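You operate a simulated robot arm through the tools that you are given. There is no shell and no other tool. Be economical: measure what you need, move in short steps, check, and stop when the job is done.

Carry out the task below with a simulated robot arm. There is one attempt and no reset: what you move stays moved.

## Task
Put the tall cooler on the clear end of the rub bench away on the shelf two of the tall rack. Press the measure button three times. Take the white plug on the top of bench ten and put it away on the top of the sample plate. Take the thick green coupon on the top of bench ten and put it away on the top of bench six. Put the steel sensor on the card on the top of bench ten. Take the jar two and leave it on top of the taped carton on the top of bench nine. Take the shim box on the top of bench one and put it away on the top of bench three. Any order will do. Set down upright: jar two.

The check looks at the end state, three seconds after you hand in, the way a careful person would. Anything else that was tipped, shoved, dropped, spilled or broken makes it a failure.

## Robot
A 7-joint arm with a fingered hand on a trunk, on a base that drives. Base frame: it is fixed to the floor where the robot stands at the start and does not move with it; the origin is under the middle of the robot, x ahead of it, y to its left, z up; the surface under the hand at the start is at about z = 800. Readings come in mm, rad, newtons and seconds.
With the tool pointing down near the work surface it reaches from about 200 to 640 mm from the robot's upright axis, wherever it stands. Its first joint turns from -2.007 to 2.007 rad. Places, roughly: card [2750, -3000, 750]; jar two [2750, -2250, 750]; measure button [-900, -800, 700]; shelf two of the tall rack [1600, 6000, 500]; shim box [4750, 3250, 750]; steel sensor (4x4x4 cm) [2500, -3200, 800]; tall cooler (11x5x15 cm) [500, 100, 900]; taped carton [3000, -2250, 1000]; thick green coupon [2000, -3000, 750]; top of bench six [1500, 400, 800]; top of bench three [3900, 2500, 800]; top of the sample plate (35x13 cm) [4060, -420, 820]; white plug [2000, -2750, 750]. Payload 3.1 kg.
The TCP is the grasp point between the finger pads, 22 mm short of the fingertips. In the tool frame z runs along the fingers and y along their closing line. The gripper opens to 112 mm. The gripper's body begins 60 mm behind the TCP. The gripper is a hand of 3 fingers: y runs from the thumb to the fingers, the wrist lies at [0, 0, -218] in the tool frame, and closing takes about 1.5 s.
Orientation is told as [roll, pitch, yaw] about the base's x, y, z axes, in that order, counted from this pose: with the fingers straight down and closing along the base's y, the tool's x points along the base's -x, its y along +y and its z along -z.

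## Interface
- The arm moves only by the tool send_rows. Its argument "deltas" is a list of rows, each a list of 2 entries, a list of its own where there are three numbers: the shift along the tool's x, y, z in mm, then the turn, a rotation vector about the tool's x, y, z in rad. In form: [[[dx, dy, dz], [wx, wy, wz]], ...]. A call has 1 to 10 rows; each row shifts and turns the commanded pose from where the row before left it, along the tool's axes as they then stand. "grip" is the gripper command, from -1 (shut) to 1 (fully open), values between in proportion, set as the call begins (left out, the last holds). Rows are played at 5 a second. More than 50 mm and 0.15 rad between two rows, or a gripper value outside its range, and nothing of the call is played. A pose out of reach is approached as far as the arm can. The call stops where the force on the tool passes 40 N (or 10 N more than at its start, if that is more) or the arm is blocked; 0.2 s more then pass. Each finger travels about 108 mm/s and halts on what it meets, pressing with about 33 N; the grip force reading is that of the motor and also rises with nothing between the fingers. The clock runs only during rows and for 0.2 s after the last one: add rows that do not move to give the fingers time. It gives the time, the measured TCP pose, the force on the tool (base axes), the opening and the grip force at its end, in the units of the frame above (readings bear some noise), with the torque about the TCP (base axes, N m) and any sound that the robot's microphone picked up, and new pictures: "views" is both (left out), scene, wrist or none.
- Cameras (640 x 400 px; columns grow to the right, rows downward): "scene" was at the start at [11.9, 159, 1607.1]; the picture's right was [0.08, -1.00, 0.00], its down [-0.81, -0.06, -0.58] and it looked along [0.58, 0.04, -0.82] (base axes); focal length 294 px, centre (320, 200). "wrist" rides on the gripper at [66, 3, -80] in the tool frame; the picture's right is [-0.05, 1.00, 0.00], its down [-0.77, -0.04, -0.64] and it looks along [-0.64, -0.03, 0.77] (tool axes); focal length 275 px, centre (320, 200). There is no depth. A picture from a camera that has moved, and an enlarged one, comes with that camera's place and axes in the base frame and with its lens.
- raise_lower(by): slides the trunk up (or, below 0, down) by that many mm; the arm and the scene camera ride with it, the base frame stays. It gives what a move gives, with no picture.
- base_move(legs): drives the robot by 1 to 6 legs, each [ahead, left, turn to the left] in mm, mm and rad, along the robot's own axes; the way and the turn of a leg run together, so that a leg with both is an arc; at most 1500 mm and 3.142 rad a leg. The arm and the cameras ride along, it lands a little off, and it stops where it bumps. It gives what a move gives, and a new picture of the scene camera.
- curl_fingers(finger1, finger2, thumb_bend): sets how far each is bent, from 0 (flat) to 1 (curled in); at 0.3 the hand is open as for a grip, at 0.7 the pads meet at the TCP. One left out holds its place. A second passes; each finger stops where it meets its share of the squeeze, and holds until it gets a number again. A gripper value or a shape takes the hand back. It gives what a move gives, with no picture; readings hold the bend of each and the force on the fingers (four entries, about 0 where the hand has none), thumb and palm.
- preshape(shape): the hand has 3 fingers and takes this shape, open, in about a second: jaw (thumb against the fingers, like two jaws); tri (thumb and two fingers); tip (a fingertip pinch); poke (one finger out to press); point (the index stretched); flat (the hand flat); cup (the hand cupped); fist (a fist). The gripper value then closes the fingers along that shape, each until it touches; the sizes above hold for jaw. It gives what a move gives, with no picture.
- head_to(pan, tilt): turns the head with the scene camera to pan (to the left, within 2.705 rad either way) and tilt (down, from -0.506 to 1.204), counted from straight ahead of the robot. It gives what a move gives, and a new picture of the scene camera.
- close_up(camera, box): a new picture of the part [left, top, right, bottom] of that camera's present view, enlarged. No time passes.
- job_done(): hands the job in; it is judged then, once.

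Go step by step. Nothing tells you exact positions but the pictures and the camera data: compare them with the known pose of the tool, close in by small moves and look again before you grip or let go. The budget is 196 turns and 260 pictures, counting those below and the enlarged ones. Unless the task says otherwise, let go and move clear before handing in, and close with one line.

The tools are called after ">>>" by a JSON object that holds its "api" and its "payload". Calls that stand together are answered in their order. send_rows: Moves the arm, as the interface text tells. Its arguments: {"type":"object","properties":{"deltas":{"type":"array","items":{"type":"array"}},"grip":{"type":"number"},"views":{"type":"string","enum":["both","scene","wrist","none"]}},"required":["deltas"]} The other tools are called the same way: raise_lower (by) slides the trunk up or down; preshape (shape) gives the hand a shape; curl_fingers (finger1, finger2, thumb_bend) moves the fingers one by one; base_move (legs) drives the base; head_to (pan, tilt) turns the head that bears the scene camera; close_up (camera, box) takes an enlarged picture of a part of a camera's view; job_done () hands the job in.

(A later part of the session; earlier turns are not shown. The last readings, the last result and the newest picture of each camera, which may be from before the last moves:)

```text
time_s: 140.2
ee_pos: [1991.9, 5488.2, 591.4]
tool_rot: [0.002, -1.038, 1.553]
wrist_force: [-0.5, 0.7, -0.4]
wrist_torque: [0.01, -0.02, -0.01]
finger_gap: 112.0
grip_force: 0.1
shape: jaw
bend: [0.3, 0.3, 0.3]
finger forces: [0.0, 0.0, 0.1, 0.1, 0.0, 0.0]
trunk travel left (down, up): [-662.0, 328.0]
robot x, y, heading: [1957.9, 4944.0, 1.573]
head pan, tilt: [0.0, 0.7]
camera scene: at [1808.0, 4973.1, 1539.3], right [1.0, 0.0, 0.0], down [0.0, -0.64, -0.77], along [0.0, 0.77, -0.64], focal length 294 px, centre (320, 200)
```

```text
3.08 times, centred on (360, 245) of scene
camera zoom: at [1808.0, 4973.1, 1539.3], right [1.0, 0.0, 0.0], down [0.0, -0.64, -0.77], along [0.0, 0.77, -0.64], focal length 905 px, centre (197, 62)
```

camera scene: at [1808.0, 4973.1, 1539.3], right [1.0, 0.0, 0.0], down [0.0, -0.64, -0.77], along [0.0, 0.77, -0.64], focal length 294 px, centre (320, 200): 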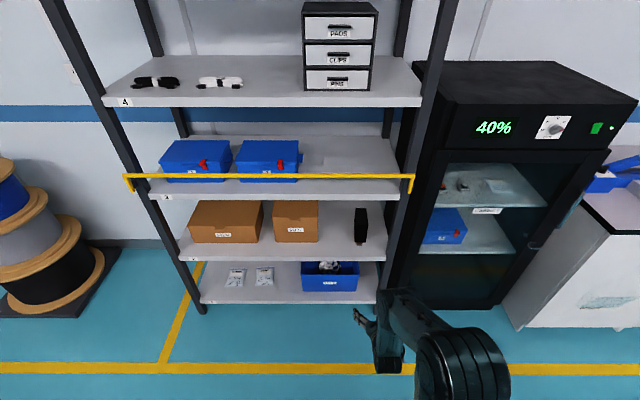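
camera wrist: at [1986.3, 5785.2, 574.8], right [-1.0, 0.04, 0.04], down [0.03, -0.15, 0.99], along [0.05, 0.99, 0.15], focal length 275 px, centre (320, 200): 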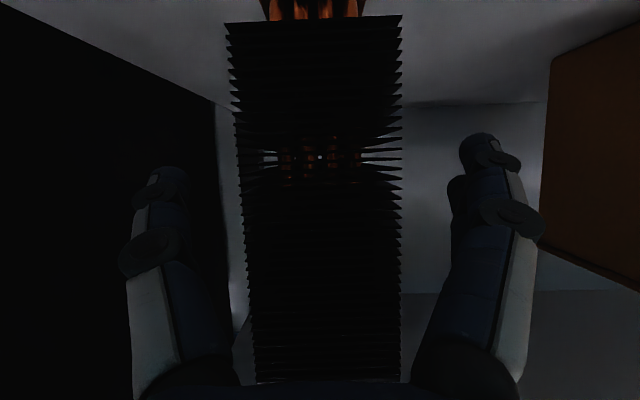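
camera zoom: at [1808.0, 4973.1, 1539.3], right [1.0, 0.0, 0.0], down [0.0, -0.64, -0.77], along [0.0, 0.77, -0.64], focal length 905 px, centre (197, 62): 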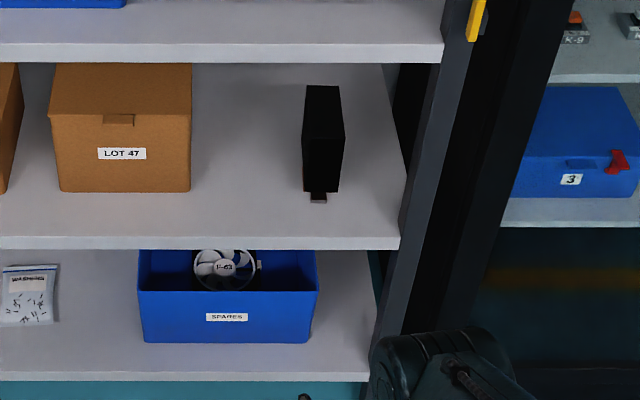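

The cooler stands upright on shelf two and the rack is undisturbed. Next is the shim box: I'll raise the trunk, turn around and look along the north side of the bench.

>>> {"api": "raise_lower", "payload": {"by": 300}}

>>> {"api": "base_move", "payload": {"legs": [[0, 0, -1.57], [0, 0, -1.57]]}}

>>> {"api": "head_to", "payload": {"pan": 1.1, "tilt": 0.35}}

```text
time_s: 143.2
ee_pos: [1991.2, 5489.7, 891.0]
tool_rot: [0.003, -1.034, 1.553]
wrist_force: [-0.4, -0.3, 0.0]
wrist_torque: [0.02, 0.01, 0.04]
finger_gap: 111.8
grip_force: 0.0
shape: jaw
bend: [0.3, 0.3, 0.3]
finger forces: [0.1, 0.0, 0.0, 0.0, 0.1, 0.1]
trunk travel left (down, up): [-962.0, 28.0]
robot x, y, heading: [1959.4, 4948.5, 1.57]
head pan, tilt: [0.0, 0.7]
```

```text
time_s: 151.3
ee_pos: [1923.9, 4408.6, 890.5]
tool_rot: [0.002, -1.038, -1.602]
wrist_force: [-0.2, 0.5, -0.4]
wrist_torque: [-0.01, 0.02, -0.02]
finger_gap: 112.2
grip_force: 0.0
shape: jaw
bend: [0.3, 0.3, 0.3]
finger forces: [0.0, 0.0, 0.0, 0.0, 0.1, 0.0]
trunk travel left (down, up): [-962.0, 28.0]
robot x, y, heading: [1959.6, 4947.2, -1.587]
head pan, tilt: [0.0, 0.7]
camera scene: at [2113.6, 4921.9, 1839.3], right [-1.0, 0.01, 0.0], down [0.01, 0.64, -0.76], along [-0.01, -0.76, -0.64], focal length 294 px, centre (320, 200)
```

scene: 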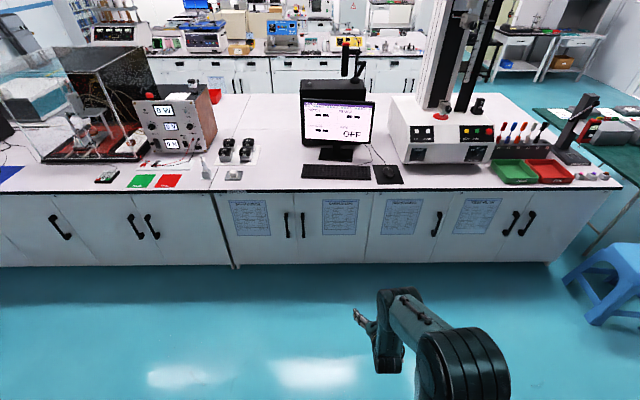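

```text
time_s: 152.6
ee_pos: [1923.8, 4408.6, 890.3]
tool_rot: [0.001, -1.038, -1.602]
wrist_force: [0.1, -0.3, 0.3]
wrist_torque: [-0.01, -0.03, 0.01]
finger_gap: 111.8
grip_force: 0.1
shape: jaw
bend: [0.3, 0.3, 0.3]
finger forces: [0.0, 0.0, 0.1, 0.0, 0.1, 0.0]
trunk travel left (down, up): [-962.0, 28.0]
robot x, y, heading: [1960.7, 4951.6, -1.584]
head pan, tilt: [1.1, 0.351]
camera scene: at [2197.1, 4963.4, 1870.7], right [-0.47, -0.88, 0.0], down [-0.3, 0.16, -0.94], along [0.83, -0.44, -0.34], focal length 294 px, centre (320, 200)
```

scene: 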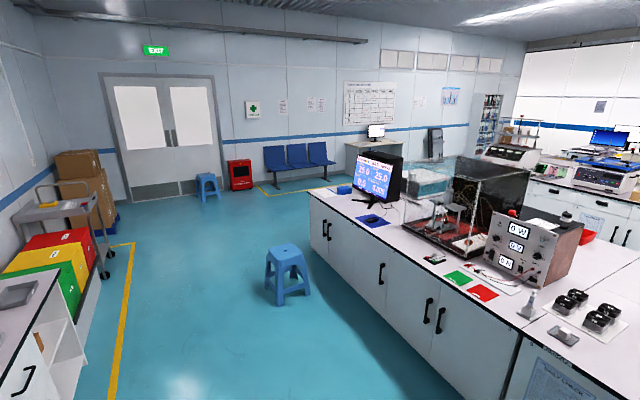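

>>> {"api": "close_up", "payload": {"camera": "scene", "box": [300, 150, 440, 240]}}

>>> {"api": "close_up", "payload": {"camera": "scene", "box": [420, 240, 600, 350]}}

```text
4.44 times, centred on (370, 195) of scene
camera zoom: at [2197.1, 4963.4, 1870.7], right [-0.47, -0.88, 0.0], down [-0.3, 0.16, -0.94], along [0.83, -0.44, -0.34], focal length 1307 px, centre (98, 222)
```

zoom: 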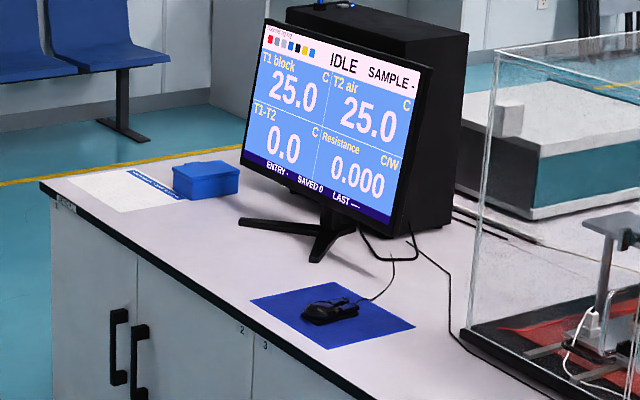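

```text
3.56 times, centred on (510, 295) of scene
camera zoom: at [2197.1, 4963.4, 1870.7], right [-0.47, -0.88, 0.0], down [-0.3, 0.16, -0.94], along [0.83, -0.44, -0.34], focal length 1046 px, centre (-356, -138)
```

zoom: 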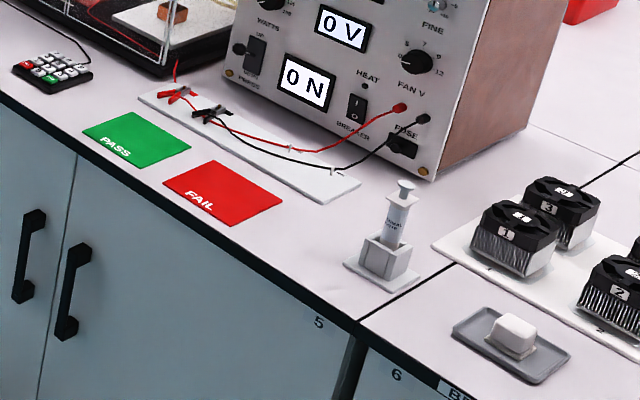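

The shim box is the blue box near (4830, 3260), and a stool stands near (4560, 4090). I'll pass well north of the stool and approach from the northeast.

>>> {"api": "base_move", "payload": {"legs": [[0, 1500, 0], [0, 1500, 0], [0, 350, 0], [450, 0, -0.2]]}}

>>> {"api": "head_to", "payload": {"pan": -0.25, "tilt": 0.75}}

```text
time_s: 171.4
ee_pos: [5152.6, 3905.5, 891.5]
tool_rot: [0.001, -1.035, -1.793]
wrist_force: [-0.6, 0.8, -0.4]
wrist_torque: [-0.02, 0.03, -0.03]
finger_gap: 112.0
grip_force: 0.0
shape: jaw
bend: [0.3, 0.3, 0.3]
finger forces: [0.0, 0.0, 0.1, 0.1, 0.1, 0.1]
trunk travel left (down, up): [-962.0, 28.0]
robot x, y, heading: [5291.3, 4428.4, -1.771]
head pan, tilt: [1.1, 0.351]
camera scene: at [5525.3, 4398.9, 1870.7], right [-0.62, -0.78, 0.0], down [-0.27, 0.21, -0.94], along [0.73, -0.59, -0.34], focal length 294 px, centre (320, 200)
```

scene: 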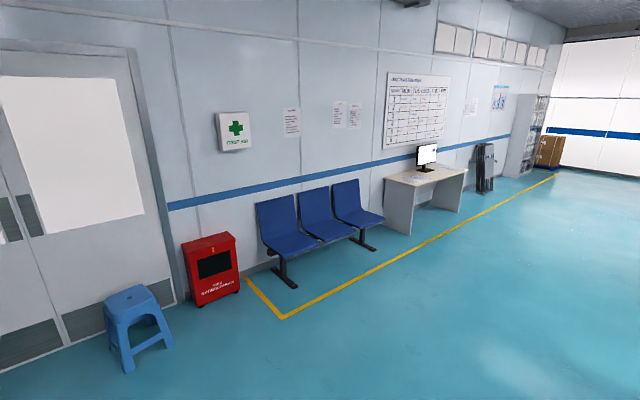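

```text
time_s: 172.9
ee_pos: [5151.6, 3905.4, 891.3]
tool_rot: [0.001, -1.037, -1.794]
wrist_force: [0.3, -0.2, -0.6]
wrist_torque: [0.02, -0.05, 0.02]
finger_gap: 111.9
grip_force: 0.0
shape: jaw
bend: [0.3, 0.3, 0.3]
finger forces: [0.1, 0.1, 0.0, 0.1, 0.0, 0.0]
trunk travel left (down, up): [-962.0, 28.0]
robot x, y, heading: [5287.0, 4430.6, -1.774]
head pan, tilt: [-0.25, 0.75]
camera scene: at [5416.3, 4382.2, 1835.1], right [-0.9, 0.44, 0.0], down [0.3, 0.61, -0.73], along [-0.32, -0.66, -0.68], focal length 294 px, centre (320, 200)
```

scene: 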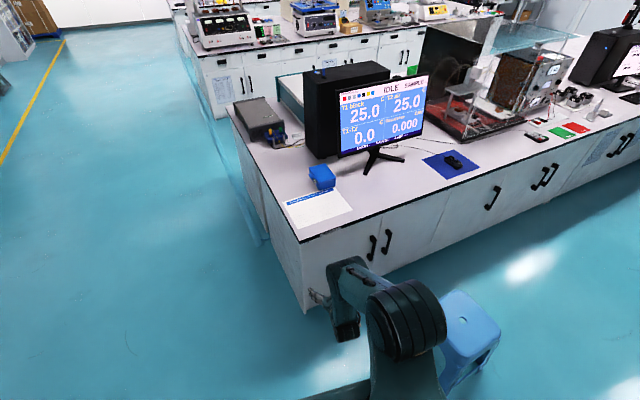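

>>> {"api": "close_up", "payload": {"camera": "scene", "box": [230, 90, 390, 250]}}

```text
2.50 times, centred on (310, 170) of scene
camera zoom: at [5416.3, 4382.2, 1835.1], right [-0.9, 0.44, 0.0], down [0.3, 0.61, -0.73], along [-0.32, -0.66, -0.68], focal length 735 px, centre (345, 275)
```

zoom: 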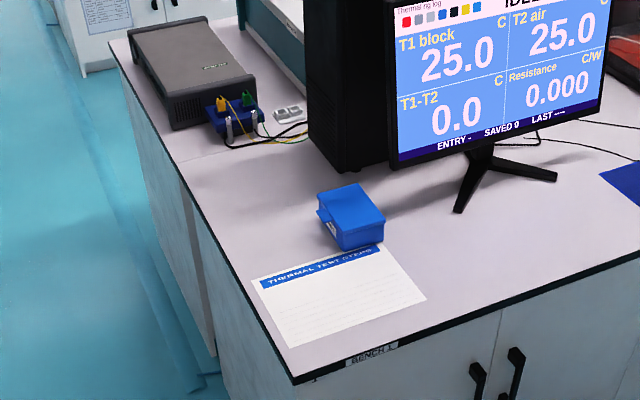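

"BENCH 1" is labelled at this edge and the blue box is about 93 × 115 mm, so the fingers must close along x. I'll raise and partly untilt the hand, then drive in from the north-east, clear of the stool.

>>> {"api": "send_rows", "payload": {"deltas": [[[-28.4, 0, -16.8], [0, 0.144, 0]], [[-25.7, 0, -20.7], [0, 0.144, 0]], [[-22.5, 0, -24.2], [0, 0.144, 0]]], "views": "none"}}

>>> {"api": "base_move", "payload": {"legs": [[570, -246, 0.1]]}}

>>> {"api": "close_up", "payload": {"camera": "wrist", "box": [0, 0, 640, 400]}}

```text
time_s: 173.7
ee_pos: [5152.0, 3906.5, 992.2]
tool_rot: [0.001, -0.602, -1.793]
wrist_force: [0.1, -0.8, -0.3]
wrist_torque: [-0.02, -0.05, -0.01]
finger_gap: 111.9
grip_force: 0.0
shape: jaw
bend: [0.3, 0.3, 0.3]
finger forces: [0.1, 0.1, 0.0, 0.1, 0.0, 0.0]
trunk travel left (down, up): [-962.0, 28.0]
robot x, y, heading: [5289.6, 4429.6, -1.776]
head pan, tilt: [-0.25, 0.75]
```

```text
time_s: 177.2
ee_pos: [4889.4, 3374.4, 990.9]
tool_rot: [0.001, -0.601, -1.681]
wrist_force: [0.0, -0.1, 0.6]
wrist_torque: [0.01, 0.0, 0.01]
finger_gap: 112.1
grip_force: 0.1
shape: jaw
bend: [0.3, 0.3, 0.3]
finger forces: [0.0, 0.1, 0.1, 0.0, 0.0, 0.1]
trunk travel left (down, up): [-962.0, 28.0]
robot x, y, heading: [4971.2, 3912.2, -1.666]
head pan, tilt: [-0.25, 0.75]
stopped in leg 1: the robot was blocked; the commanded pose is now the measured one
camera scene: at [5099.0, 3876.8, 1835.1], right [-0.94, 0.34, 0.0], down [0.23, 0.64, -0.73], along [-0.25, -0.69, -0.68], focal length 294 px, centre (320, 200)
```

scene: 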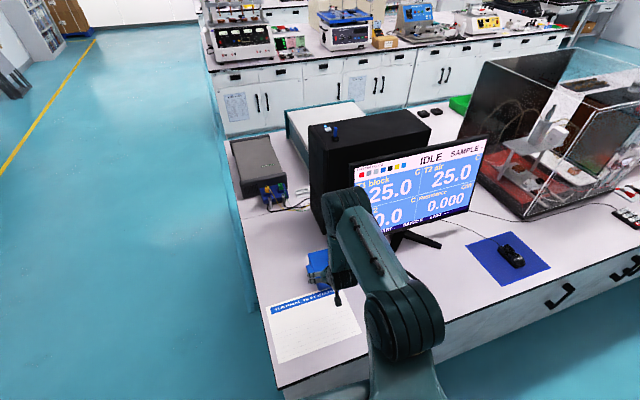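

```text
1.00 times, centred on (320, 200) of wrist (not enlarged: the box is as wide or as high as the picture)
camera zoom: at [4903.0, 3473.9, 1019.4], right [0.99, -0.15, 0.03], down [-0.07, -0.27, 0.96], along [-0.13, -0.95, -0.28], focal length 275 px, centre (320, 200)
```

zoom: 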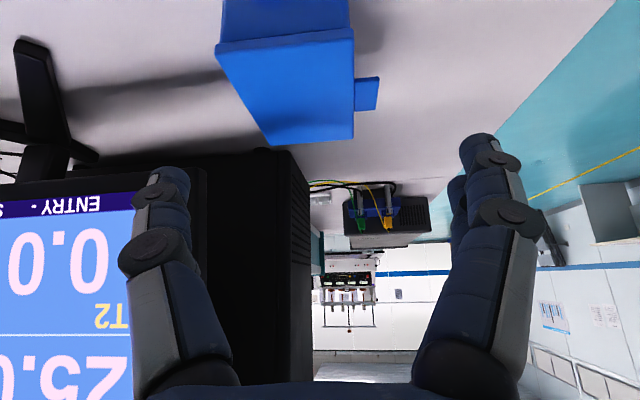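

The base just touched the bench, which fixes the nearest standing distance at about 336 mm. I'll look closer at the box, which has a tab on its east side.

>>> {"api": "close_up", "payload": {"camera": "wrist", "box": [190, 0, 430, 150]}}

>>> {"api": "close_up", "payload": {"camera": "scene", "box": [280, 230, 380, 310]}}

```text
2.67 times, centred on (310, 75) of wrist
camera zoom: at [4903.0, 3473.9, 1019.4], right [0.99, -0.15, 0.03], down [-0.07, -0.27, 0.96], along [-0.13, -0.95, -0.28], focal length 734 px, centre (347, 533)
```

zoom: 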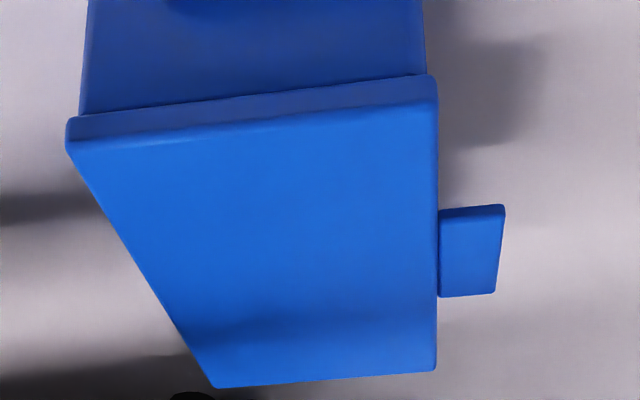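

```text
5.00 times, centred on (330, 270) of scene
camera zoom: at [5099.0, 3876.8, 1835.1], right [-0.94, 0.34, 0.0], down [0.23, 0.64, -0.73], along [-0.25, -0.69, -0.68], focal length 1471 px, centre (270, -150)
```

zoom: 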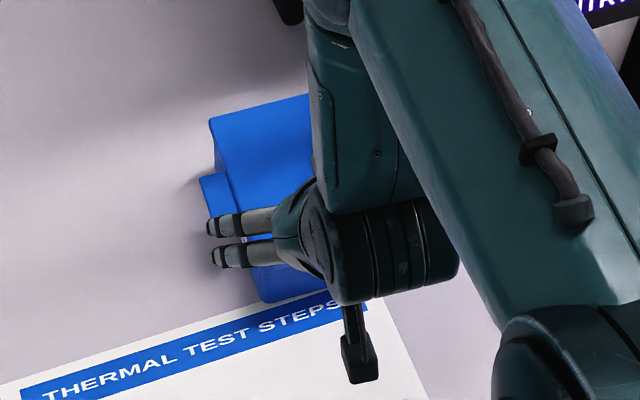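

The box's flange on the east side leaves room for only the thumb beside it. So I'll come from the bench's east end, with the hand turned so that the thumb is on the flange side.

>>> {"api": "base_move", "payload": {"legs": [[-450, 0, 0], [0, 630, 0], [0, 0, -1.476], [0, 1016, 0], [150, 0, 0]]}}

>>> {"api": "head_to", "payload": {"pan": 0.0, "tilt": 0.95}}

```text
time_s: 192.5
ee_pos: [4936.3, 3317.2, 992.4]
tool_rot: [0.0, -0.605, 3.121]
wrist_force: [0.1, -0.4, 0.5]
wrist_torque: [0.0, 0.0, 0.0]
finger_gap: 112.1
grip_force: 0.0
shape: jaw
bend: [0.3, 0.3, 0.3]
finger forces: [0.0, 0.0, 0.0, 0.0, 0.0, 0.1]
trunk travel left (down, up): [-962.0, 28.0]
robot x, y, heading: [5470.4, 3284.9, 3.139]
head pan, tilt: [-0.25, 0.75]
camera scene: at [5454.4, 3152.1, 1835.1], right [0.25, 0.97, 0.0], down [0.66, -0.17, -0.73], along [-0.71, 0.18, -0.68], focal length 294 px, centre (320, 200)
```

scene: 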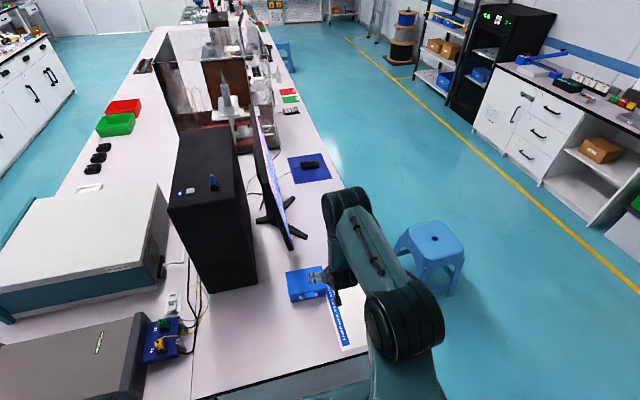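

```text
time_s: 193.3
ee_pos: [4932.5, 3316.7, 991.1]
tool_rot: [0.002, -0.604, 3.121]
wrist_force: [-0.4, -0.4, 0.2]
wrist_torque: [0.0, -0.02, -0.02]
finger_gap: 112.0
grip_force: 0.2
shape: jaw
bend: [0.3, 0.3, 0.3]
finger forces: [0.0, 0.0, 0.0, 0.0, 0.0, 0.0]
trunk travel left (down, up): [-962.0, 28.0]
robot x, y, heading: [5473.7, 3285.0, 3.139]
head pan, tilt: [0.0, 0.949]
camera scene: at [5459.0, 3131.6, 1819.6], right [0.0, 1.0, 0.0], down [0.81, 0.0, -0.58], along [-0.58, 0.0, -0.81], focal length 294 px, centre (320, 200)
```

scene: 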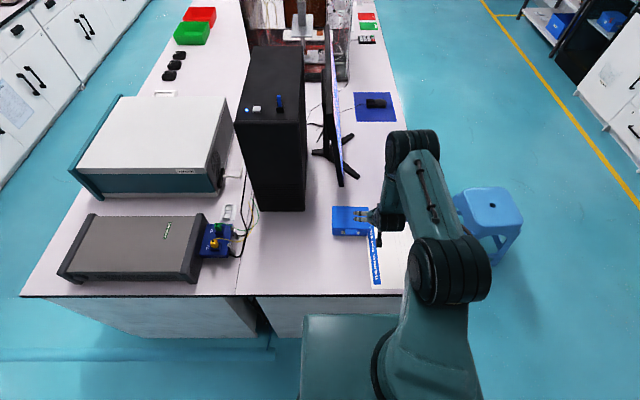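

>>> {"api": "send_rows", "payload": {"deltas": [[[0, 0, 0], [0, 0.149, 0]], [[0, 0, 0], [0, 0.149, 0]], [[0, 0, 0], [0, 0.149, 0]], [[0, 0, 0], [0, 0.149, 0]], [[-40, 16, 0], [0, 0, 0]], [[-39, 16, 0], [0, 0, 0]], [[0, 0, 0], [0, 0, 0.14]], [[0, 0, 0], [0, 0, 0.14]], [[0, 0, 0], [0, 0, 0.14]], [[0, 0, 0], [0, 0, 0.14]]], "views": "none"}}

>>> {"api": "send_rows", "payload": {"deltas": [[[0, 0, 0], [0, 0, 0.14]], [[0, 0, 0], [0, 0, 0.14]], [[0, 0, 0], [0, 0, 0.14]], [[0, 0, 0], [0, 0, 0.14]], [[0, 0, 0], [0, 0, 0.14]], [[0, 0, 0], [0, 0, 0.14]], [[0, 0, 0], [0, 0, 0.14]]], "views": "both"}}

```text
time_s: 195.5
ee_pos: [4854.1, 3286.3, 992.8]
tool_rot: [0.005, -0.003, 2.561]
wrist_force: [0.6, -0.3, 0.0]
wrist_torque: [-0.01, 0.0, 0.02]
finger_gap: 111.9
grip_force: 0.1
shape: jaw
bend: [0.3, 0.3, 0.3]
finger forces: [0.0, 0.0, 0.1, 0.0, 0.1, 0.1]
trunk travel left (down, up): [-962.0, 28.0]
robot x, y, heading: [5478.7, 3283.5, 3.14]
head pan, tilt: [0.0, 0.949]
```

```text
time_s: 197.1
ee_pos: [4853.2, 3286.1, 992.5]
tool_rot: [0.008, 0.002, 1.58]
wrist_force: [-0.6, 0.1, -0.2]
wrist_torque: [0.04, -0.03, 0.01]
finger_gap: 112.2
grip_force: 0.2
shape: jaw
bend: [0.3, 0.3, 0.3]
finger forces: [0.1, 0.1, 0.1, 0.1, 0.0, 0.1]
trunk travel left (down, up): [-962.0, 28.0]
robot x, y, heading: [5473.4, 3282.9, 3.136]
head pan, tilt: [0.0, 0.949]
camera scene: at [5459.8, 3131.4, 1819.5], right [0.0, 1.0, 0.0], down [0.81, 0.0, -0.58], along [-0.58, 0.0, -0.81], focal length 294 px, centre (320, 200)
camera wrist: at [4852.6, 3219.1, 1072.2], right [-1.0, 0.04, 0.01], down [0.03, 0.77, 0.63], along [0.02, 0.63, -0.77], focal length 275 px, centre (320, 200)
```

scene: 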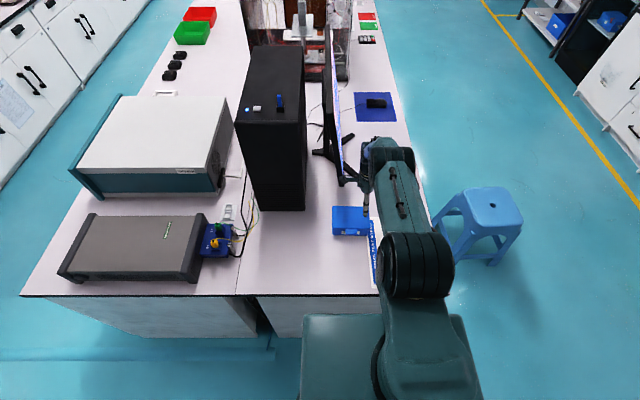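
wrist: 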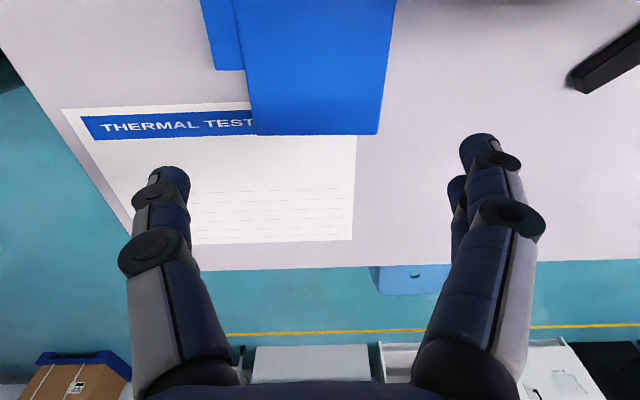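

>>> {"api": "send_rows", "payload": {"deltas": [[[-4, -6, 30], [0.008, 0, 0]], [[0, 0, 30], [0, 0, 0]], [[0, 0, 22], [0, 0, 0]]], "views": "wrist"}}

>>> {"api": "close_up", "payload": {"camera": "scene", "box": [310, 130, 430, 250]}}

```text
time_s: 197.9
ee_pos: [4878.7, 3290.6, 918.4]
tool_rot: [0.0, 0.002, 1.581]
wrist_force: [-0.3, -0.6, -0.2]
wrist_torque: [-0.01, 0.01, -0.01]
finger_gap: 112.0
grip_force: 0.1
shape: jaw
bend: [0.3, 0.3, 0.3]
finger forces: [0.1, 0.0, 0.0, 0.0, 0.0, 0.1]
out of reach, approached as far as the arm can: row 2, 3
trunk travel left (down, up): [-962.0, 28.0]
robot x, y, heading: [5475.1, 3281.3, 3.132]
head pan, tilt: [0.0, 0.949]
camera wrist: at [4875.7, 3223.8, 1000.3], right [-1.0, 0.04, 0.0], down [0.03, 0.77, 0.64], along [0.02, 0.63, -0.77], focal length 275 px, centre (320, 200)
```

wrist: 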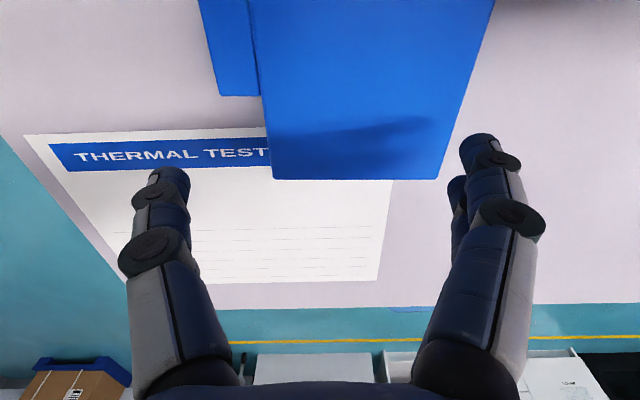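

```text
3.33 times, centred on (370, 190) of scene
camera zoom: at [5460.0, 3131.4, 1819.6], right [0.0, 1.0, 0.0], down [0.81, 0.0, -0.58], along [-0.58, 0.0, -0.81], focal length 980 px, centre (153, 233)
```

zoom: 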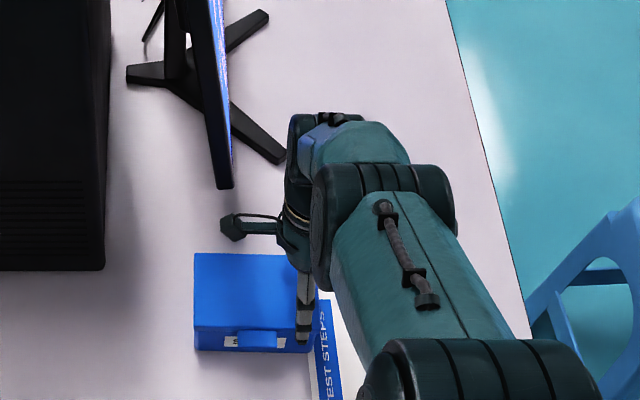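

Too high a trunk limits reach down here. I'll lift the arm and lower the trunk by the same amount.

>>> {"api": "send_rows", "payload": {"deltas": [[[0, 20, -48], [0, 0, 0]], [[0, 0, -48], [0, 0, 0]], [[0, 0, -48], [0, 0, 0]]], "views": "none"}}

>>> {"api": "raise_lower", "payload": {"by": -150}}

```text
refused: row 1 steps farther than a row can; nothing moved
```

```text
time_s: 198.8
ee_pos: [4866.8, 3290.8, 850.0]
tool_rot: [0.03, 0.0, 1.579]
wrist_force: [-4.9, -0.5, 25.4]
wrist_torque: [-0.26, 0.73, -0.18]
finger_gap: 112.1
grip_force: 0.1
shape: jaw
bend: [0.2, 0.21, 0.3]
finger forces: [9.4, 4.8, 0.0, 0.0, 1.3, 1.4]
trunk travel left (down, up): [-887.0, 103.0]
robot x, y, heading: [5475.5, 3284.7, 3.137]
head pan, tilt: [0.0, 0.949]
stopped: the force on the tool passed its limit at 49 N (the readings are from after the stop); the commanded pose is now the measured one
```

The refused row left the arm low and the trunk pressed the fingers onto the lid; it stopped on force. I'll lift immediately and check the box.

>>> {"api": "send_rows", "payload": {"deltas": [[[0, 0, -20], [0, 0, 0]], [[0, 0, -40], [0, 0, 0]], [[0, 0, -40], [0, 0, 0]]], "views": "both"}}

```text
time_s: 199.6
ee_pos: [4872.8, 3292.8, 948.1]
tool_rot: [0.022, -0.001, 1.583]
wrist_force: [0.0, -0.5, -0.8]
wrist_torque: [-0.03, -0.01, 0.01]
finger_gap: 112.1
grip_force: 0.0
shape: jaw
bend: [0.3, 0.3, 0.3]
finger forces: [0.0, 0.1, 0.0, 0.0, 0.0, 0.1]
trunk travel left (down, up): [-887.0, 103.0]
robot x, y, heading: [5476.9, 3285.7, 3.136]
head pan, tilt: [0.0, 0.949]
camera scene: at [5460.7, 3131.5, 1744.7], right [0.0, 1.0, 0.0], down [0.81, 0.0, -0.58], along [-0.58, 0.0, -0.81], focal length 294 px, centre (320, 200)
camera wrist: at [4871.9, 3225.2, 1029.2], right [-1.0, 0.04, 0.02], down [0.04, 0.77, 0.63], along [0.01, 0.64, -0.77], focal length 275 px, centre (320, 200)
```

scene: 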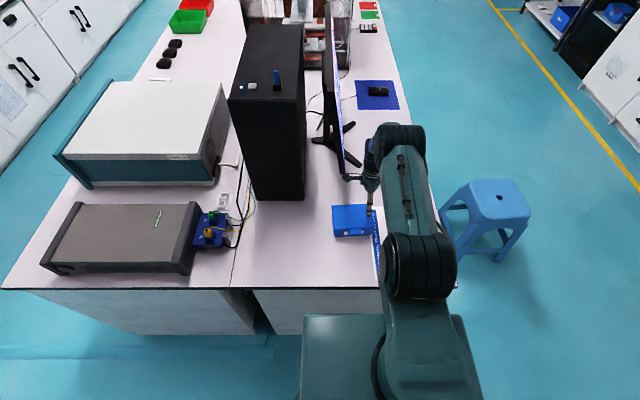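
wrist: 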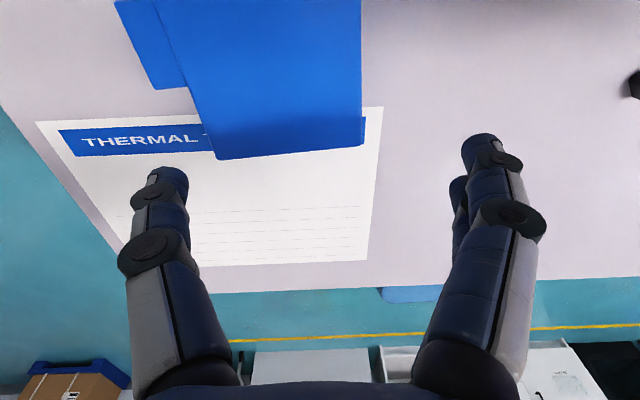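

>>> {"api": "close_up", "payload": {"camera": "wrist", "box": [100, 0, 420, 200]}}

>>> {"api": "close_up", "payload": {"camera": "scene", "box": [310, 160, 410, 250]}}

```text
2.00 times, centred on (260, 100) of wrist
camera zoom: at [4871.9, 3225.2, 1029.2], right [-1.0, 0.04, 0.02], down [0.04, 0.77, 0.63], along [0.01, 0.64, -0.77], focal length 551 px, centre (440, 400)
```

zoom: 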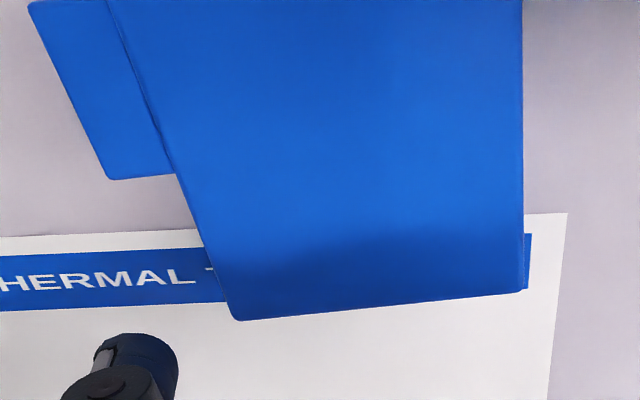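

```text
4.44 times, centred on (360, 205) of scene
camera zoom: at [5460.7, 3131.5, 1744.7], right [0.0, 1.0, 0.0], down [0.81, 0.0, -0.58], along [-0.58, 0.0, -0.81], focal length 1307 px, centre (142, 178)
```

zoom: 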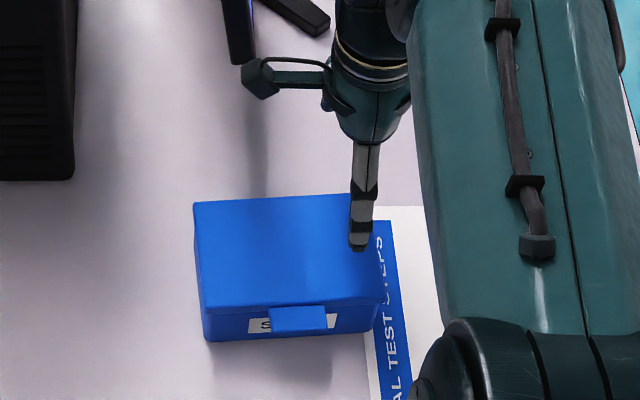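

The box only slid about 35 mm and turned slightly; it's intact and now closer. I'll re-centre with the new yaw and check before descending.

>>> {"api": "send_rows", "payload": {"deltas": [[[0.5, -22.7, 0], [0.022, 0, -0.053]], [[0, 0, 30], [0, 0, 0]], [[0, 0, 22], [0, 0, 0]]], "views": "wrist"}}

```text
time_s: 200.4
ee_pos: [4895.0, 3291.5, 895.8]
tool_rot: [0.003, -0.001, 1.632]
wrist_force: [0.3, -0.8, 0.8]
wrist_torque: [0.01, -0.01, -0.02]
finger_gap: 111.9
grip_force: 0.0
shape: jaw
bend: [0.3, 0.3, 0.3]
finger forces: [0.1, 0.0, 0.1, 0.0, 0.0, 0.0]
trunk travel left (down, up): [-887.0, 103.0]
robot x, y, heading: [5472.4, 3282.7, 3.136]
head pan, tilt: [0.0, 0.949]
camera wrist: at [4895.2, 3225.0, 975.9], right [-1.0, -0.02, 0.0], down [-0.01, 0.77, 0.64], along [-0.01, 0.64, -0.77], focal length 275 px, centre (320, 200)
```

wrist: 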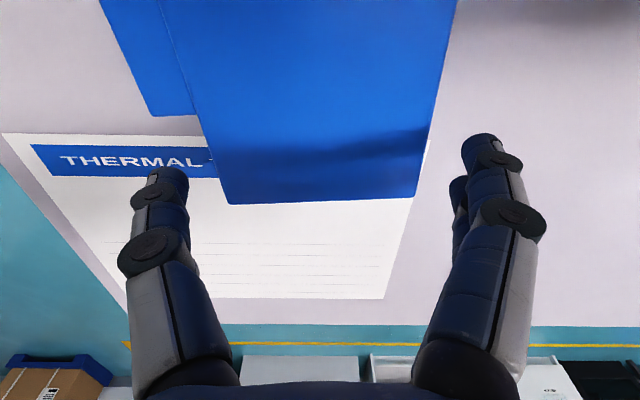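

>>> {"api": "send_rows", "payload": {"deltas": [[[0, 0, 15], [0, 0, 0]], [[0, 0, 10], [0, 0, 0]], [[0, 0, 10], [0, 0, 0]]], "views": "wrist"}}

```text
time_s: 201.2
ee_pos: [4894.3, 3291.6, 861.2]
tool_rot: [0.0, 0.0, 1.634]
wrist_force: [0.0, 0.6, 0.3]
wrist_torque: [-0.02, -0.02, 0.02]
finger_gap: 111.9
grip_force: 0.0
shape: jaw
bend: [0.3, 0.3, 0.3]
finger forces: [0.0, 0.0, 0.0, 0.0, 0.2, 0.0]
trunk travel left (down, up): [-887.0, 103.0]
robot x, y, heading: [5470.6, 3284.7, 3.143]
head pan, tilt: [0.0, 0.949]
camera wrist: at [4896.1, 3224.9, 941.9], right [-1.0, -0.02, 0.0], down [-0.01, 0.77, 0.64], along [-0.01, 0.64, -0.77], focal length 275 px, centre (320, 200)
```

wrist: 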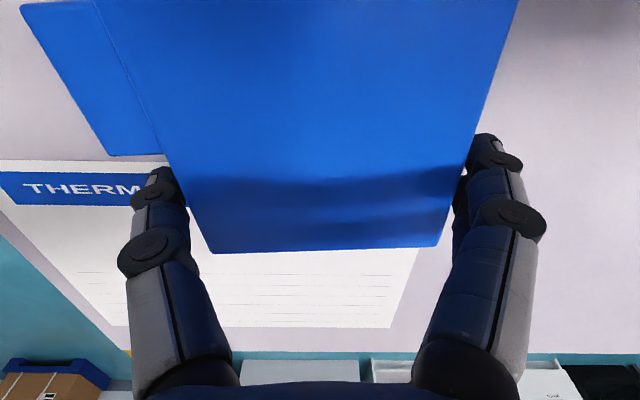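

>>> {"api": "send_rows", "payload": {"deltas": [[[0, 0, 7], [0, 0, 0]], [[0, 0, 7], [0, 0, 0]], [[0, 0, 7], [0, 0, 0]], [[0, 0, 0], [0, 0, 0]]], "views": "none"}}

```text
time_s: 202.2
ee_pos: [4895.8, 3291.8, 843.4]
tool_rot: [0.006, 0.0, 1.634]
wrist_force: [-2.0, 0.4, 26.9]
wrist_torque: [-0.03, 0.01, -0.01]
finger_gap: 111.4
grip_force: 0.0
shape: jaw
bend: [0.28, 0.28, 0.29]
finger forces: [6.6, 6.7, 0.0, 0.1, 11.5, 0.1]
trunk travel left (down, up): [-887.0, 103.0]
robot x, y, heading: [5473.7, 3283.7, 3.137]
head pan, tilt: [0.0, 0.949]
```

>>> {"api": "send_rows", "payload": {"deltas": [[[0, 0, -5], [0, 0, 0]], [[0, 0, 0], [0, 0, 0]]], "views": "wrist"}}

>>> {"api": "send_rows", "payload": {"deltas": [[[0, 0, 0], [0, 0, 0]], [[0, 0, 0], [0, 0, 0]], [[0, 0, 0], [0, 0, 0]], [[0, 0, 0], [0, 0, 0]], [[0, 0, 0], [0, 0, 0]]], "grip": -1, "views": "wrist"}}

```text
time_s: 202.8
ee_pos: [4895.9, 3292.2, 844.7]
tool_rot: [0.0, 0.001, 1.632]
wrist_force: [-1.8, -0.3, 8.0]
wrist_torque: [0.01, -0.07, -0.01]
finger_gap: 111.8
grip_force: 0.0
shape: jaw
bend: [0.28, 0.28, 0.28]
finger forces: [4.8, 4.8, 0.1, 0.1, 8.8, 0.1]
trunk travel left (down, up): [-887.0, 103.0]
robot x, y, heading: [5474.2, 3283.2, 3.137]
head pan, tilt: [0.0, 0.949]
camera wrist: at [4897.7, 3225.1, 925.7], right [-1.0, -0.02, 0.0], down [-0.01, 0.77, 0.64], along [-0.01, 0.64, -0.77], focal length 275 px, centre (320, 200)
```

wrist: 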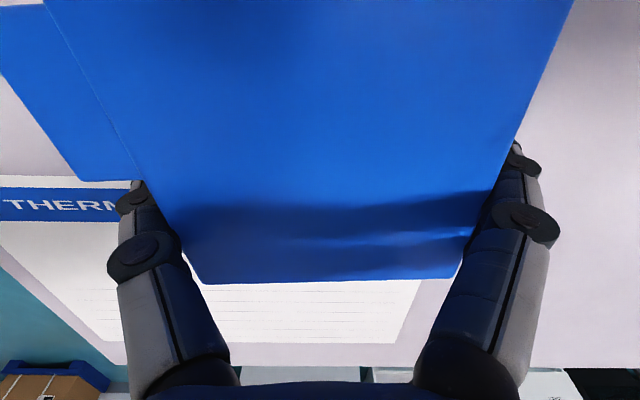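

```text
time_s: 204.0
ee_pos: [4895.2, 3291.3, 845.3]
tool_rot: [0.003, -0.001, 1.634]
wrist_force: [0.7, 1.0, 0.8]
wrist_torque: [0.07, 0.0, 0.04]
finger_gap: 91.7
grip_force: 32.7
shape: jaw
bend: [0.59, 0.59, 0.02]
finger forces: [29.6, 29.7, 0.0, 0.0, 60.4, 0.0]
trunk travel left (down, up): [-887.0, 103.0]
robot x, y, heading: [5478.2, 3285.4, 3.133]
head pan, tilt: [0.0, 0.949]
camera wrist: at [4896.5, 3225.4, 925.8], right [-1.0, -0.02, 0.0], down [-0.01, 0.77, 0.64], along [-0.01, 0.64, -0.77], focal length 275 px, centre (320, 200)
```

wrist: 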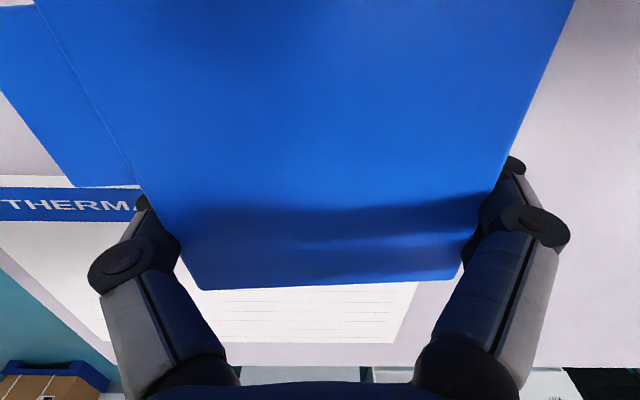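

>>> {"api": "send_rows", "payload": {"deltas": [[[0, 0, -8], [0, 0, 0]], [[0, 0, -15], [0, 0, 0]], [[0, 0, -20], [0, 0, 0]], [[0, 0, 0], [0, 0, 0]]], "views": "both"}}

```text
time_s: 205.0
ee_pos: [4894.6, 3291.2, 888.5]
tool_rot: [0.001, -0.001, 1.635]
wrist_force: [0.2, -0.3, -2.1]
wrist_torque: [0.09, -0.01, -0.04]
finger_gap: 91.3
grip_force: 33.2
shape: jaw
bend: [0.59, 0.59, 0.02]
finger forces: [29.4, 29.6, 0.1, 0.0, 60.0, 0.0]
trunk travel left (down, up): [-887.0, 103.0]
robot x, y, heading: [5474.8, 3281.2, 3.138]
head pan, tilt: [0.0, 0.949]
camera scene: at [5459.1, 3131.5, 1744.8], right [0.0, 1.0, 0.0], down [0.81, 0.0, -0.58], along [-0.58, 0.0, -0.81], focal length 294 px, centre (320, 200)
camera wrist: at [4895.2, 3224.6, 969.2], right [-1.0, -0.02, 0.0], down [-0.01, 0.77, 0.64], along [-0.01, 0.64, -0.77], focal length 275 px, centre (320, 200)
```

scene: 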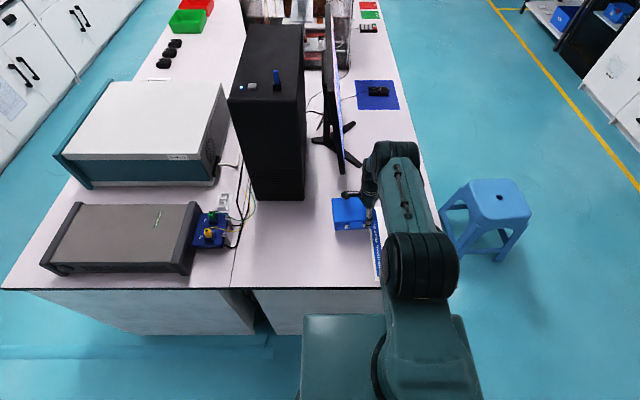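
wrist: 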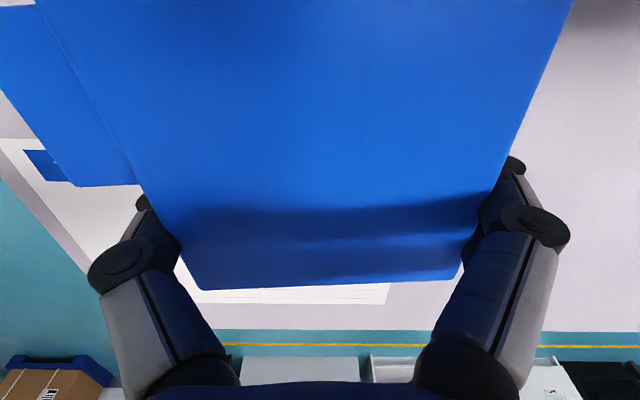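

The box is lifted (about 2 N). I'll raise it, back out, and drive around the east end to the south side, to bench three.

>>> {"api": "raise_lower", "payload": {"by": 90}}

>>> {"api": "base_move", "payload": {"legs": [[-420, 0, 0], [0, 1480, 0], [0, 480, 0], [0, 0, -1.568], [0, 1480, 0]]}}

>>> {"api": "head_to", "payload": {"pan": 0.4, "tilt": 0.5}}

```text
time_s: 206.3
ee_pos: [4893.3, 3292.4, 978.7]
tool_rot: [0.0, 0.0, 1.635]
wrist_force: [-0.6, -0.2, -1.0]
wrist_torque: [0.08, 0.01, -0.01]
finger_gap: 91.7
grip_force: 33.2
shape: jaw
bend: [0.59, 0.59, 0.02]
finger forces: [29.2, 29.6, 0.0, 0.0, 60.0, 0.1]
trunk travel left (down, up): [-977.0, 13.0]
robot x, y, heading: [5472.3, 3286.7, 3.137]
head pan, tilt: [0.0, 0.949]
```

```text
time_s: 228.9
ee_pos: [4382.5, 1868.3, 978.7]
tool_rot: [0.001, 0.0, 0.093]
wrist_force: [-0.3, -0.3, -0.9]
wrist_torque: [0.0, -0.09, -0.01]
finger_gap: 91.1
grip_force: 33.2
shape: jaw
bend: [0.6, 0.6, 0.02]
finger forces: [27.3, 27.8, 0.0, 0.0, 56.2, 0.0]
trunk travel left (down, up): [-977.0, 13.0]
robot x, y, heading: [4390.4, 1292.4, 1.596]
head pan, tilt: [0.0, 0.949]
camera scene: at [4239.3, 1297.9, 1834.8], right [1.0, 0.03, 0.0], down [0.02, -0.81, -0.58], along [-0.02, 0.58, -0.81], focal length 294 px, centre (320, 200)
```

scene: 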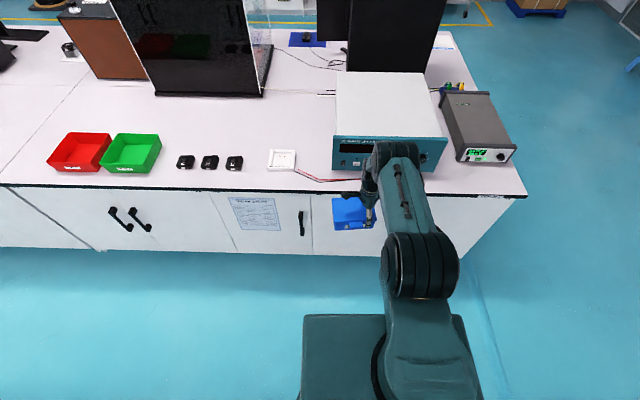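

```text
time_s: 229.8
ee_pos: [4382.2, 1867.6, 979.8]
tool_rot: [0.001, 0.0, 0.095]
wrist_force: [-0.2, 0.0, -1.5]
wrist_torque: [0.05, -0.06, -0.02]
finger_gap: 91.0
grip_force: 33.9
shape: jaw
bend: [0.6, 0.6, 0.02]
finger forces: [27.2, 27.8, 0.0, 0.0, 56.1, 0.0]
trunk travel left (down, up): [-977.0, 13.0]
robot x, y, heading: [4391.5, 1288.2, 1.599]
head pan, tilt: [0.4, 0.499]
camera scene: at [4203.7, 1308.0, 1872.3], right [0.91, 0.41, 0.0], down [0.2, -0.44, -0.88], along [-0.36, 0.8, -0.48], focal length 294 px, centre (320, 200)
```

scene: 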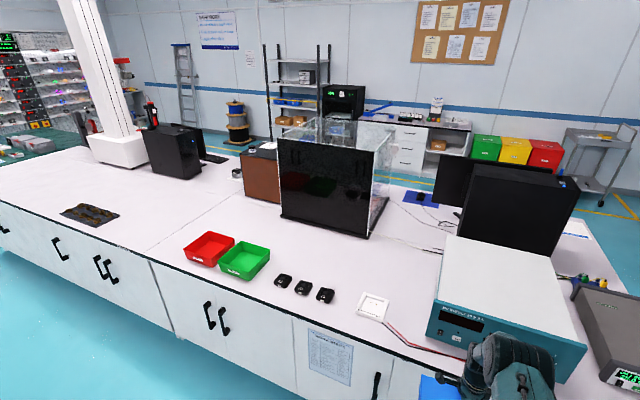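

There is free bench-three surface behind the three small black parts, around (3700, 2400). I'll rebalance trunk and arm heights here, off the bench, then drive in.

>>> {"api": "send_rows", "payload": {"deltas": [[[0, 0, -45], [0, 0, 0]], [[0, 0, -45], [0, 0, 0]], [[0, 0, -45], [0, 0, 0]], [[0, 0, -45], [0, 0, 0]]], "views": "none"}}

```text
time_s: 230.8
ee_pos: [4382.6, 1866.3, 1159.1]
tool_rot: [0.0, 0.0, 0.094]
wrist_force: [0.0, -0.5, -2.4]
wrist_torque: [0.04, -0.12, 0.03]
finger_gap: 90.9
grip_force: 32.8
shape: jaw
bend: [0.6, 0.6, 0.02]
finger forces: [26.5, 27.1, 0.0, 0.1, 54.4, 0.0]
trunk travel left (down, up): [-977.0, 13.0]
robot x, y, heading: [4395.6, 1289.6, 1.599]
head pan, tilt: [0.4, 0.499]
```

>>> {"api": "raise_lower", "payload": {"by": -217}}

>>> {"api": "base_move", "payload": {"legs": [[0, 650, -0.03], [470, 0, 0]]}}

>>> {"api": "head_to", "payload": {"pan": 0.0, "tilt": 0.95}}

```text
time_s: 233.1
ee_pos: [4382.0, 1867.6, 942.0]
tool_rot: [0.001, -0.001, 0.095]
wrist_force: [-1.3, 0.5, -2.1]
wrist_torque: [0.0, -0.08, 0.02]
finger_gap: 90.9
grip_force: 33.2
shape: jaw
bend: [0.6, 0.6, 0.02]
finger forces: [26.6, 27.1, 0.0, 0.0, 54.4, 0.0]
trunk travel left (down, up): [-760.0, 230.0]
robot x, y, heading: [4393.5, 1289.0, 1.592]
head pan, tilt: [0.4, 0.499]
```

```text
time_s: 239.2
ee_pos: [3745.4, 2337.4, 941.2]
tool_rot: [-0.001, -0.001, 0.068]
wrist_force: [0.6, 0.1, -2.1]
wrist_torque: [0.0, -0.1, -0.03]
finger_gap: 90.7
grip_force: 32.7
shape: jaw
bend: [0.6, 0.6, 0.02]
finger forces: [26.6, 27.2, 0.0, 0.0, 54.4, 0.0]
trunk travel left (down, up): [-760.0, 230.0]
robot x, y, heading: [3739.7, 1760.7, 1.573]
head pan, tilt: [0.4, 0.499]
camera scene: at [3551.7, 1782.5, 1655.3], right [0.92, 0.39, 0.0], down [0.19, -0.44, -0.88], along [-0.34, 0.81, -0.48], focal length 294 px, centre (320, 200)
```

scene: 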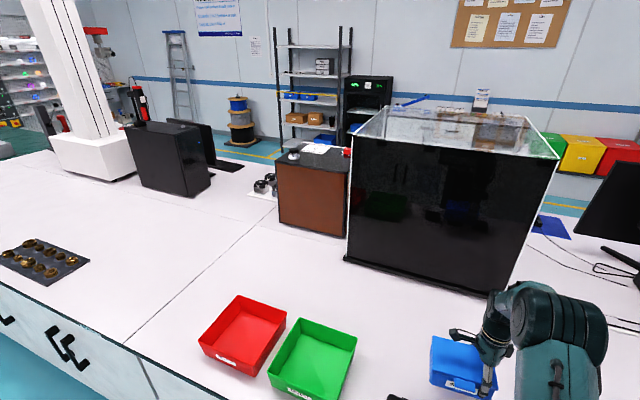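

```text
time_s: 240.1
ee_pos: [3744.6, 2336.8, 940.9]
tool_rot: [0.002, 0.0, 0.068]
wrist_force: [0.9, 0.7, -1.5]
wrist_torque: [-0.01, -0.07, -0.01]
finger_gap: 91.2
grip_force: 33.1
shape: jaw
bend: [0.6, 0.6, 0.02]
finger forces: [26.7, 27.1, 0.1, 0.0, 54.4, 0.0]
trunk travel left (down, up): [-760.0, 230.0]
robot x, y, heading: [3739.5, 1758.2, 1.577]
head pan, tilt: [0.0, 0.949]
camera scene: at [3587.0, 1771.0, 1617.9], right [1.0, 0.0, 0.0], down [0.0, -0.81, -0.58], along [0.0, 0.58, -0.81], focal length 294 px, centre (320, 200)
```

scene: 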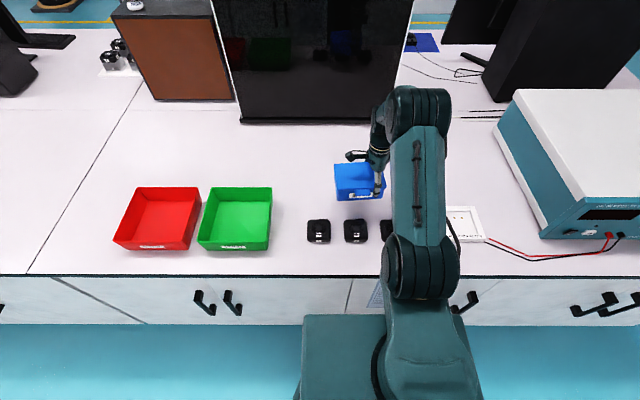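

Clear space lies between the black parts and the chamber. I'll extend about 52 mm forward and lower the box.

>>> {"api": "send_rows", "payload": {"deltas": [[[0, 26, 0], [0, 0, 0]], [[0, 26, 0], [0, 0, 0]], [[0, 0, 40], [0, 0, 0]], [[0, 0, 30], [0, 0, 0]]], "views": "both"}}

```text
time_s: 241.1
ee_pos: [3739.8, 2389.6, 871.3]
tool_rot: [0.0, 0.001, 0.069]
wrist_force: [1.1, -0.2, -1.7]
wrist_torque: [-0.01, -0.06, 0.0]
finger_gap: 90.9
grip_force: 32.9
shape: jaw
bend: [0.6, 0.6, 0.02]
finger forces: [26.0, 26.6, 0.1, 0.0, 53.4, 0.0]
trunk travel left (down, up): [-760.0, 230.0]
robot x, y, heading: [3741.7, 1753.7, 1.572]
head pan, tilt: [0.0, 0.949]
camera scene: at [3587.1, 1771.5, 1617.8], right [1.0, 0.0, 0.0], down [0.0, -0.81, -0.58], along [0.0, 0.58, -0.81], focal length 294 px, centre (320, 200)
camera wrist: at [3673.2, 2386.4, 950.9], right [-0.02, 1.0, 0.0], down [0.77, 0.02, 0.64], along [0.64, 0.01, -0.77], focal length 275 px, centre (320, 200)
```

scene: 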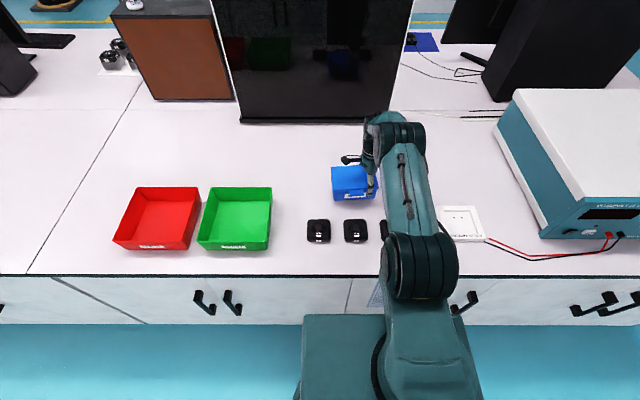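
wrist: 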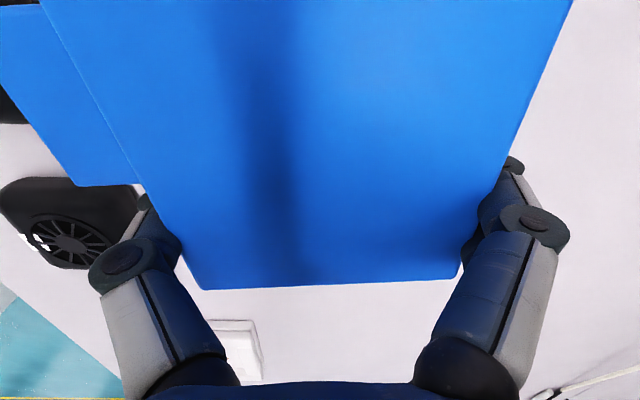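

>>> {"api": "send_rows", "payload": {"deltas": [[[0, 0, 18], [0, 0, 0]], [[0, 0, 4], [0, 0, 0]], [[0, 0, 3], [0, 0, 0]], [[0, 0, 0], [0, 0, 0]]], "views": "none"}}

```text
time_s: 242.1
ee_pos: [3740.9, 2388.9, 847.1]
tool_rot: [0.003, 0.001, 0.068]
wrist_force: [0.4, 0.4, -0.8]
wrist_torque: [0.01, -0.06, 0.0]
finger_gap: 90.9
grip_force: 33.4
shape: jaw
bend: [0.6, 0.6, 0.02]
finger forces: [26.1, 26.7, 0.1, 0.0, 53.2, 0.0]
trunk travel left (down, up): [-760.0, 230.0]
robot x, y, heading: [3739.9, 1752.6, 1.572]
head pan, tilt: [0.0, 0.949]
```

>>> {"api": "send_rows", "payload": {"deltas": [[[0, 0, 2], [0, 0, 0]], [[0, 0, 2], [0, 0, 0]], [[0, 0, 0], [0, 0, 0]]], "views": "none"}}

```text
time_s: 242.9
ee_pos: [3740.8, 2387.3, 844.7]
tool_rot: [0.005, -0.001, 0.069]
wrist_force: [0.7, 1.7, 11.7]
wrist_torque: [0.43, 0.1, 0.0]
finger_gap: 90.5
grip_force: 33.2
shape: jaw
bend: [0.6, 0.6, 0.02]
finger forces: [27.4, 27.6, 0.0, 0.0, 53.2, 0.0]
trunk travel left (down, up): [-760.0, 230.0]
robot x, y, heading: [3739.3, 1756.6, 1.573]
head pan, tilt: [0.0, 0.949]
```

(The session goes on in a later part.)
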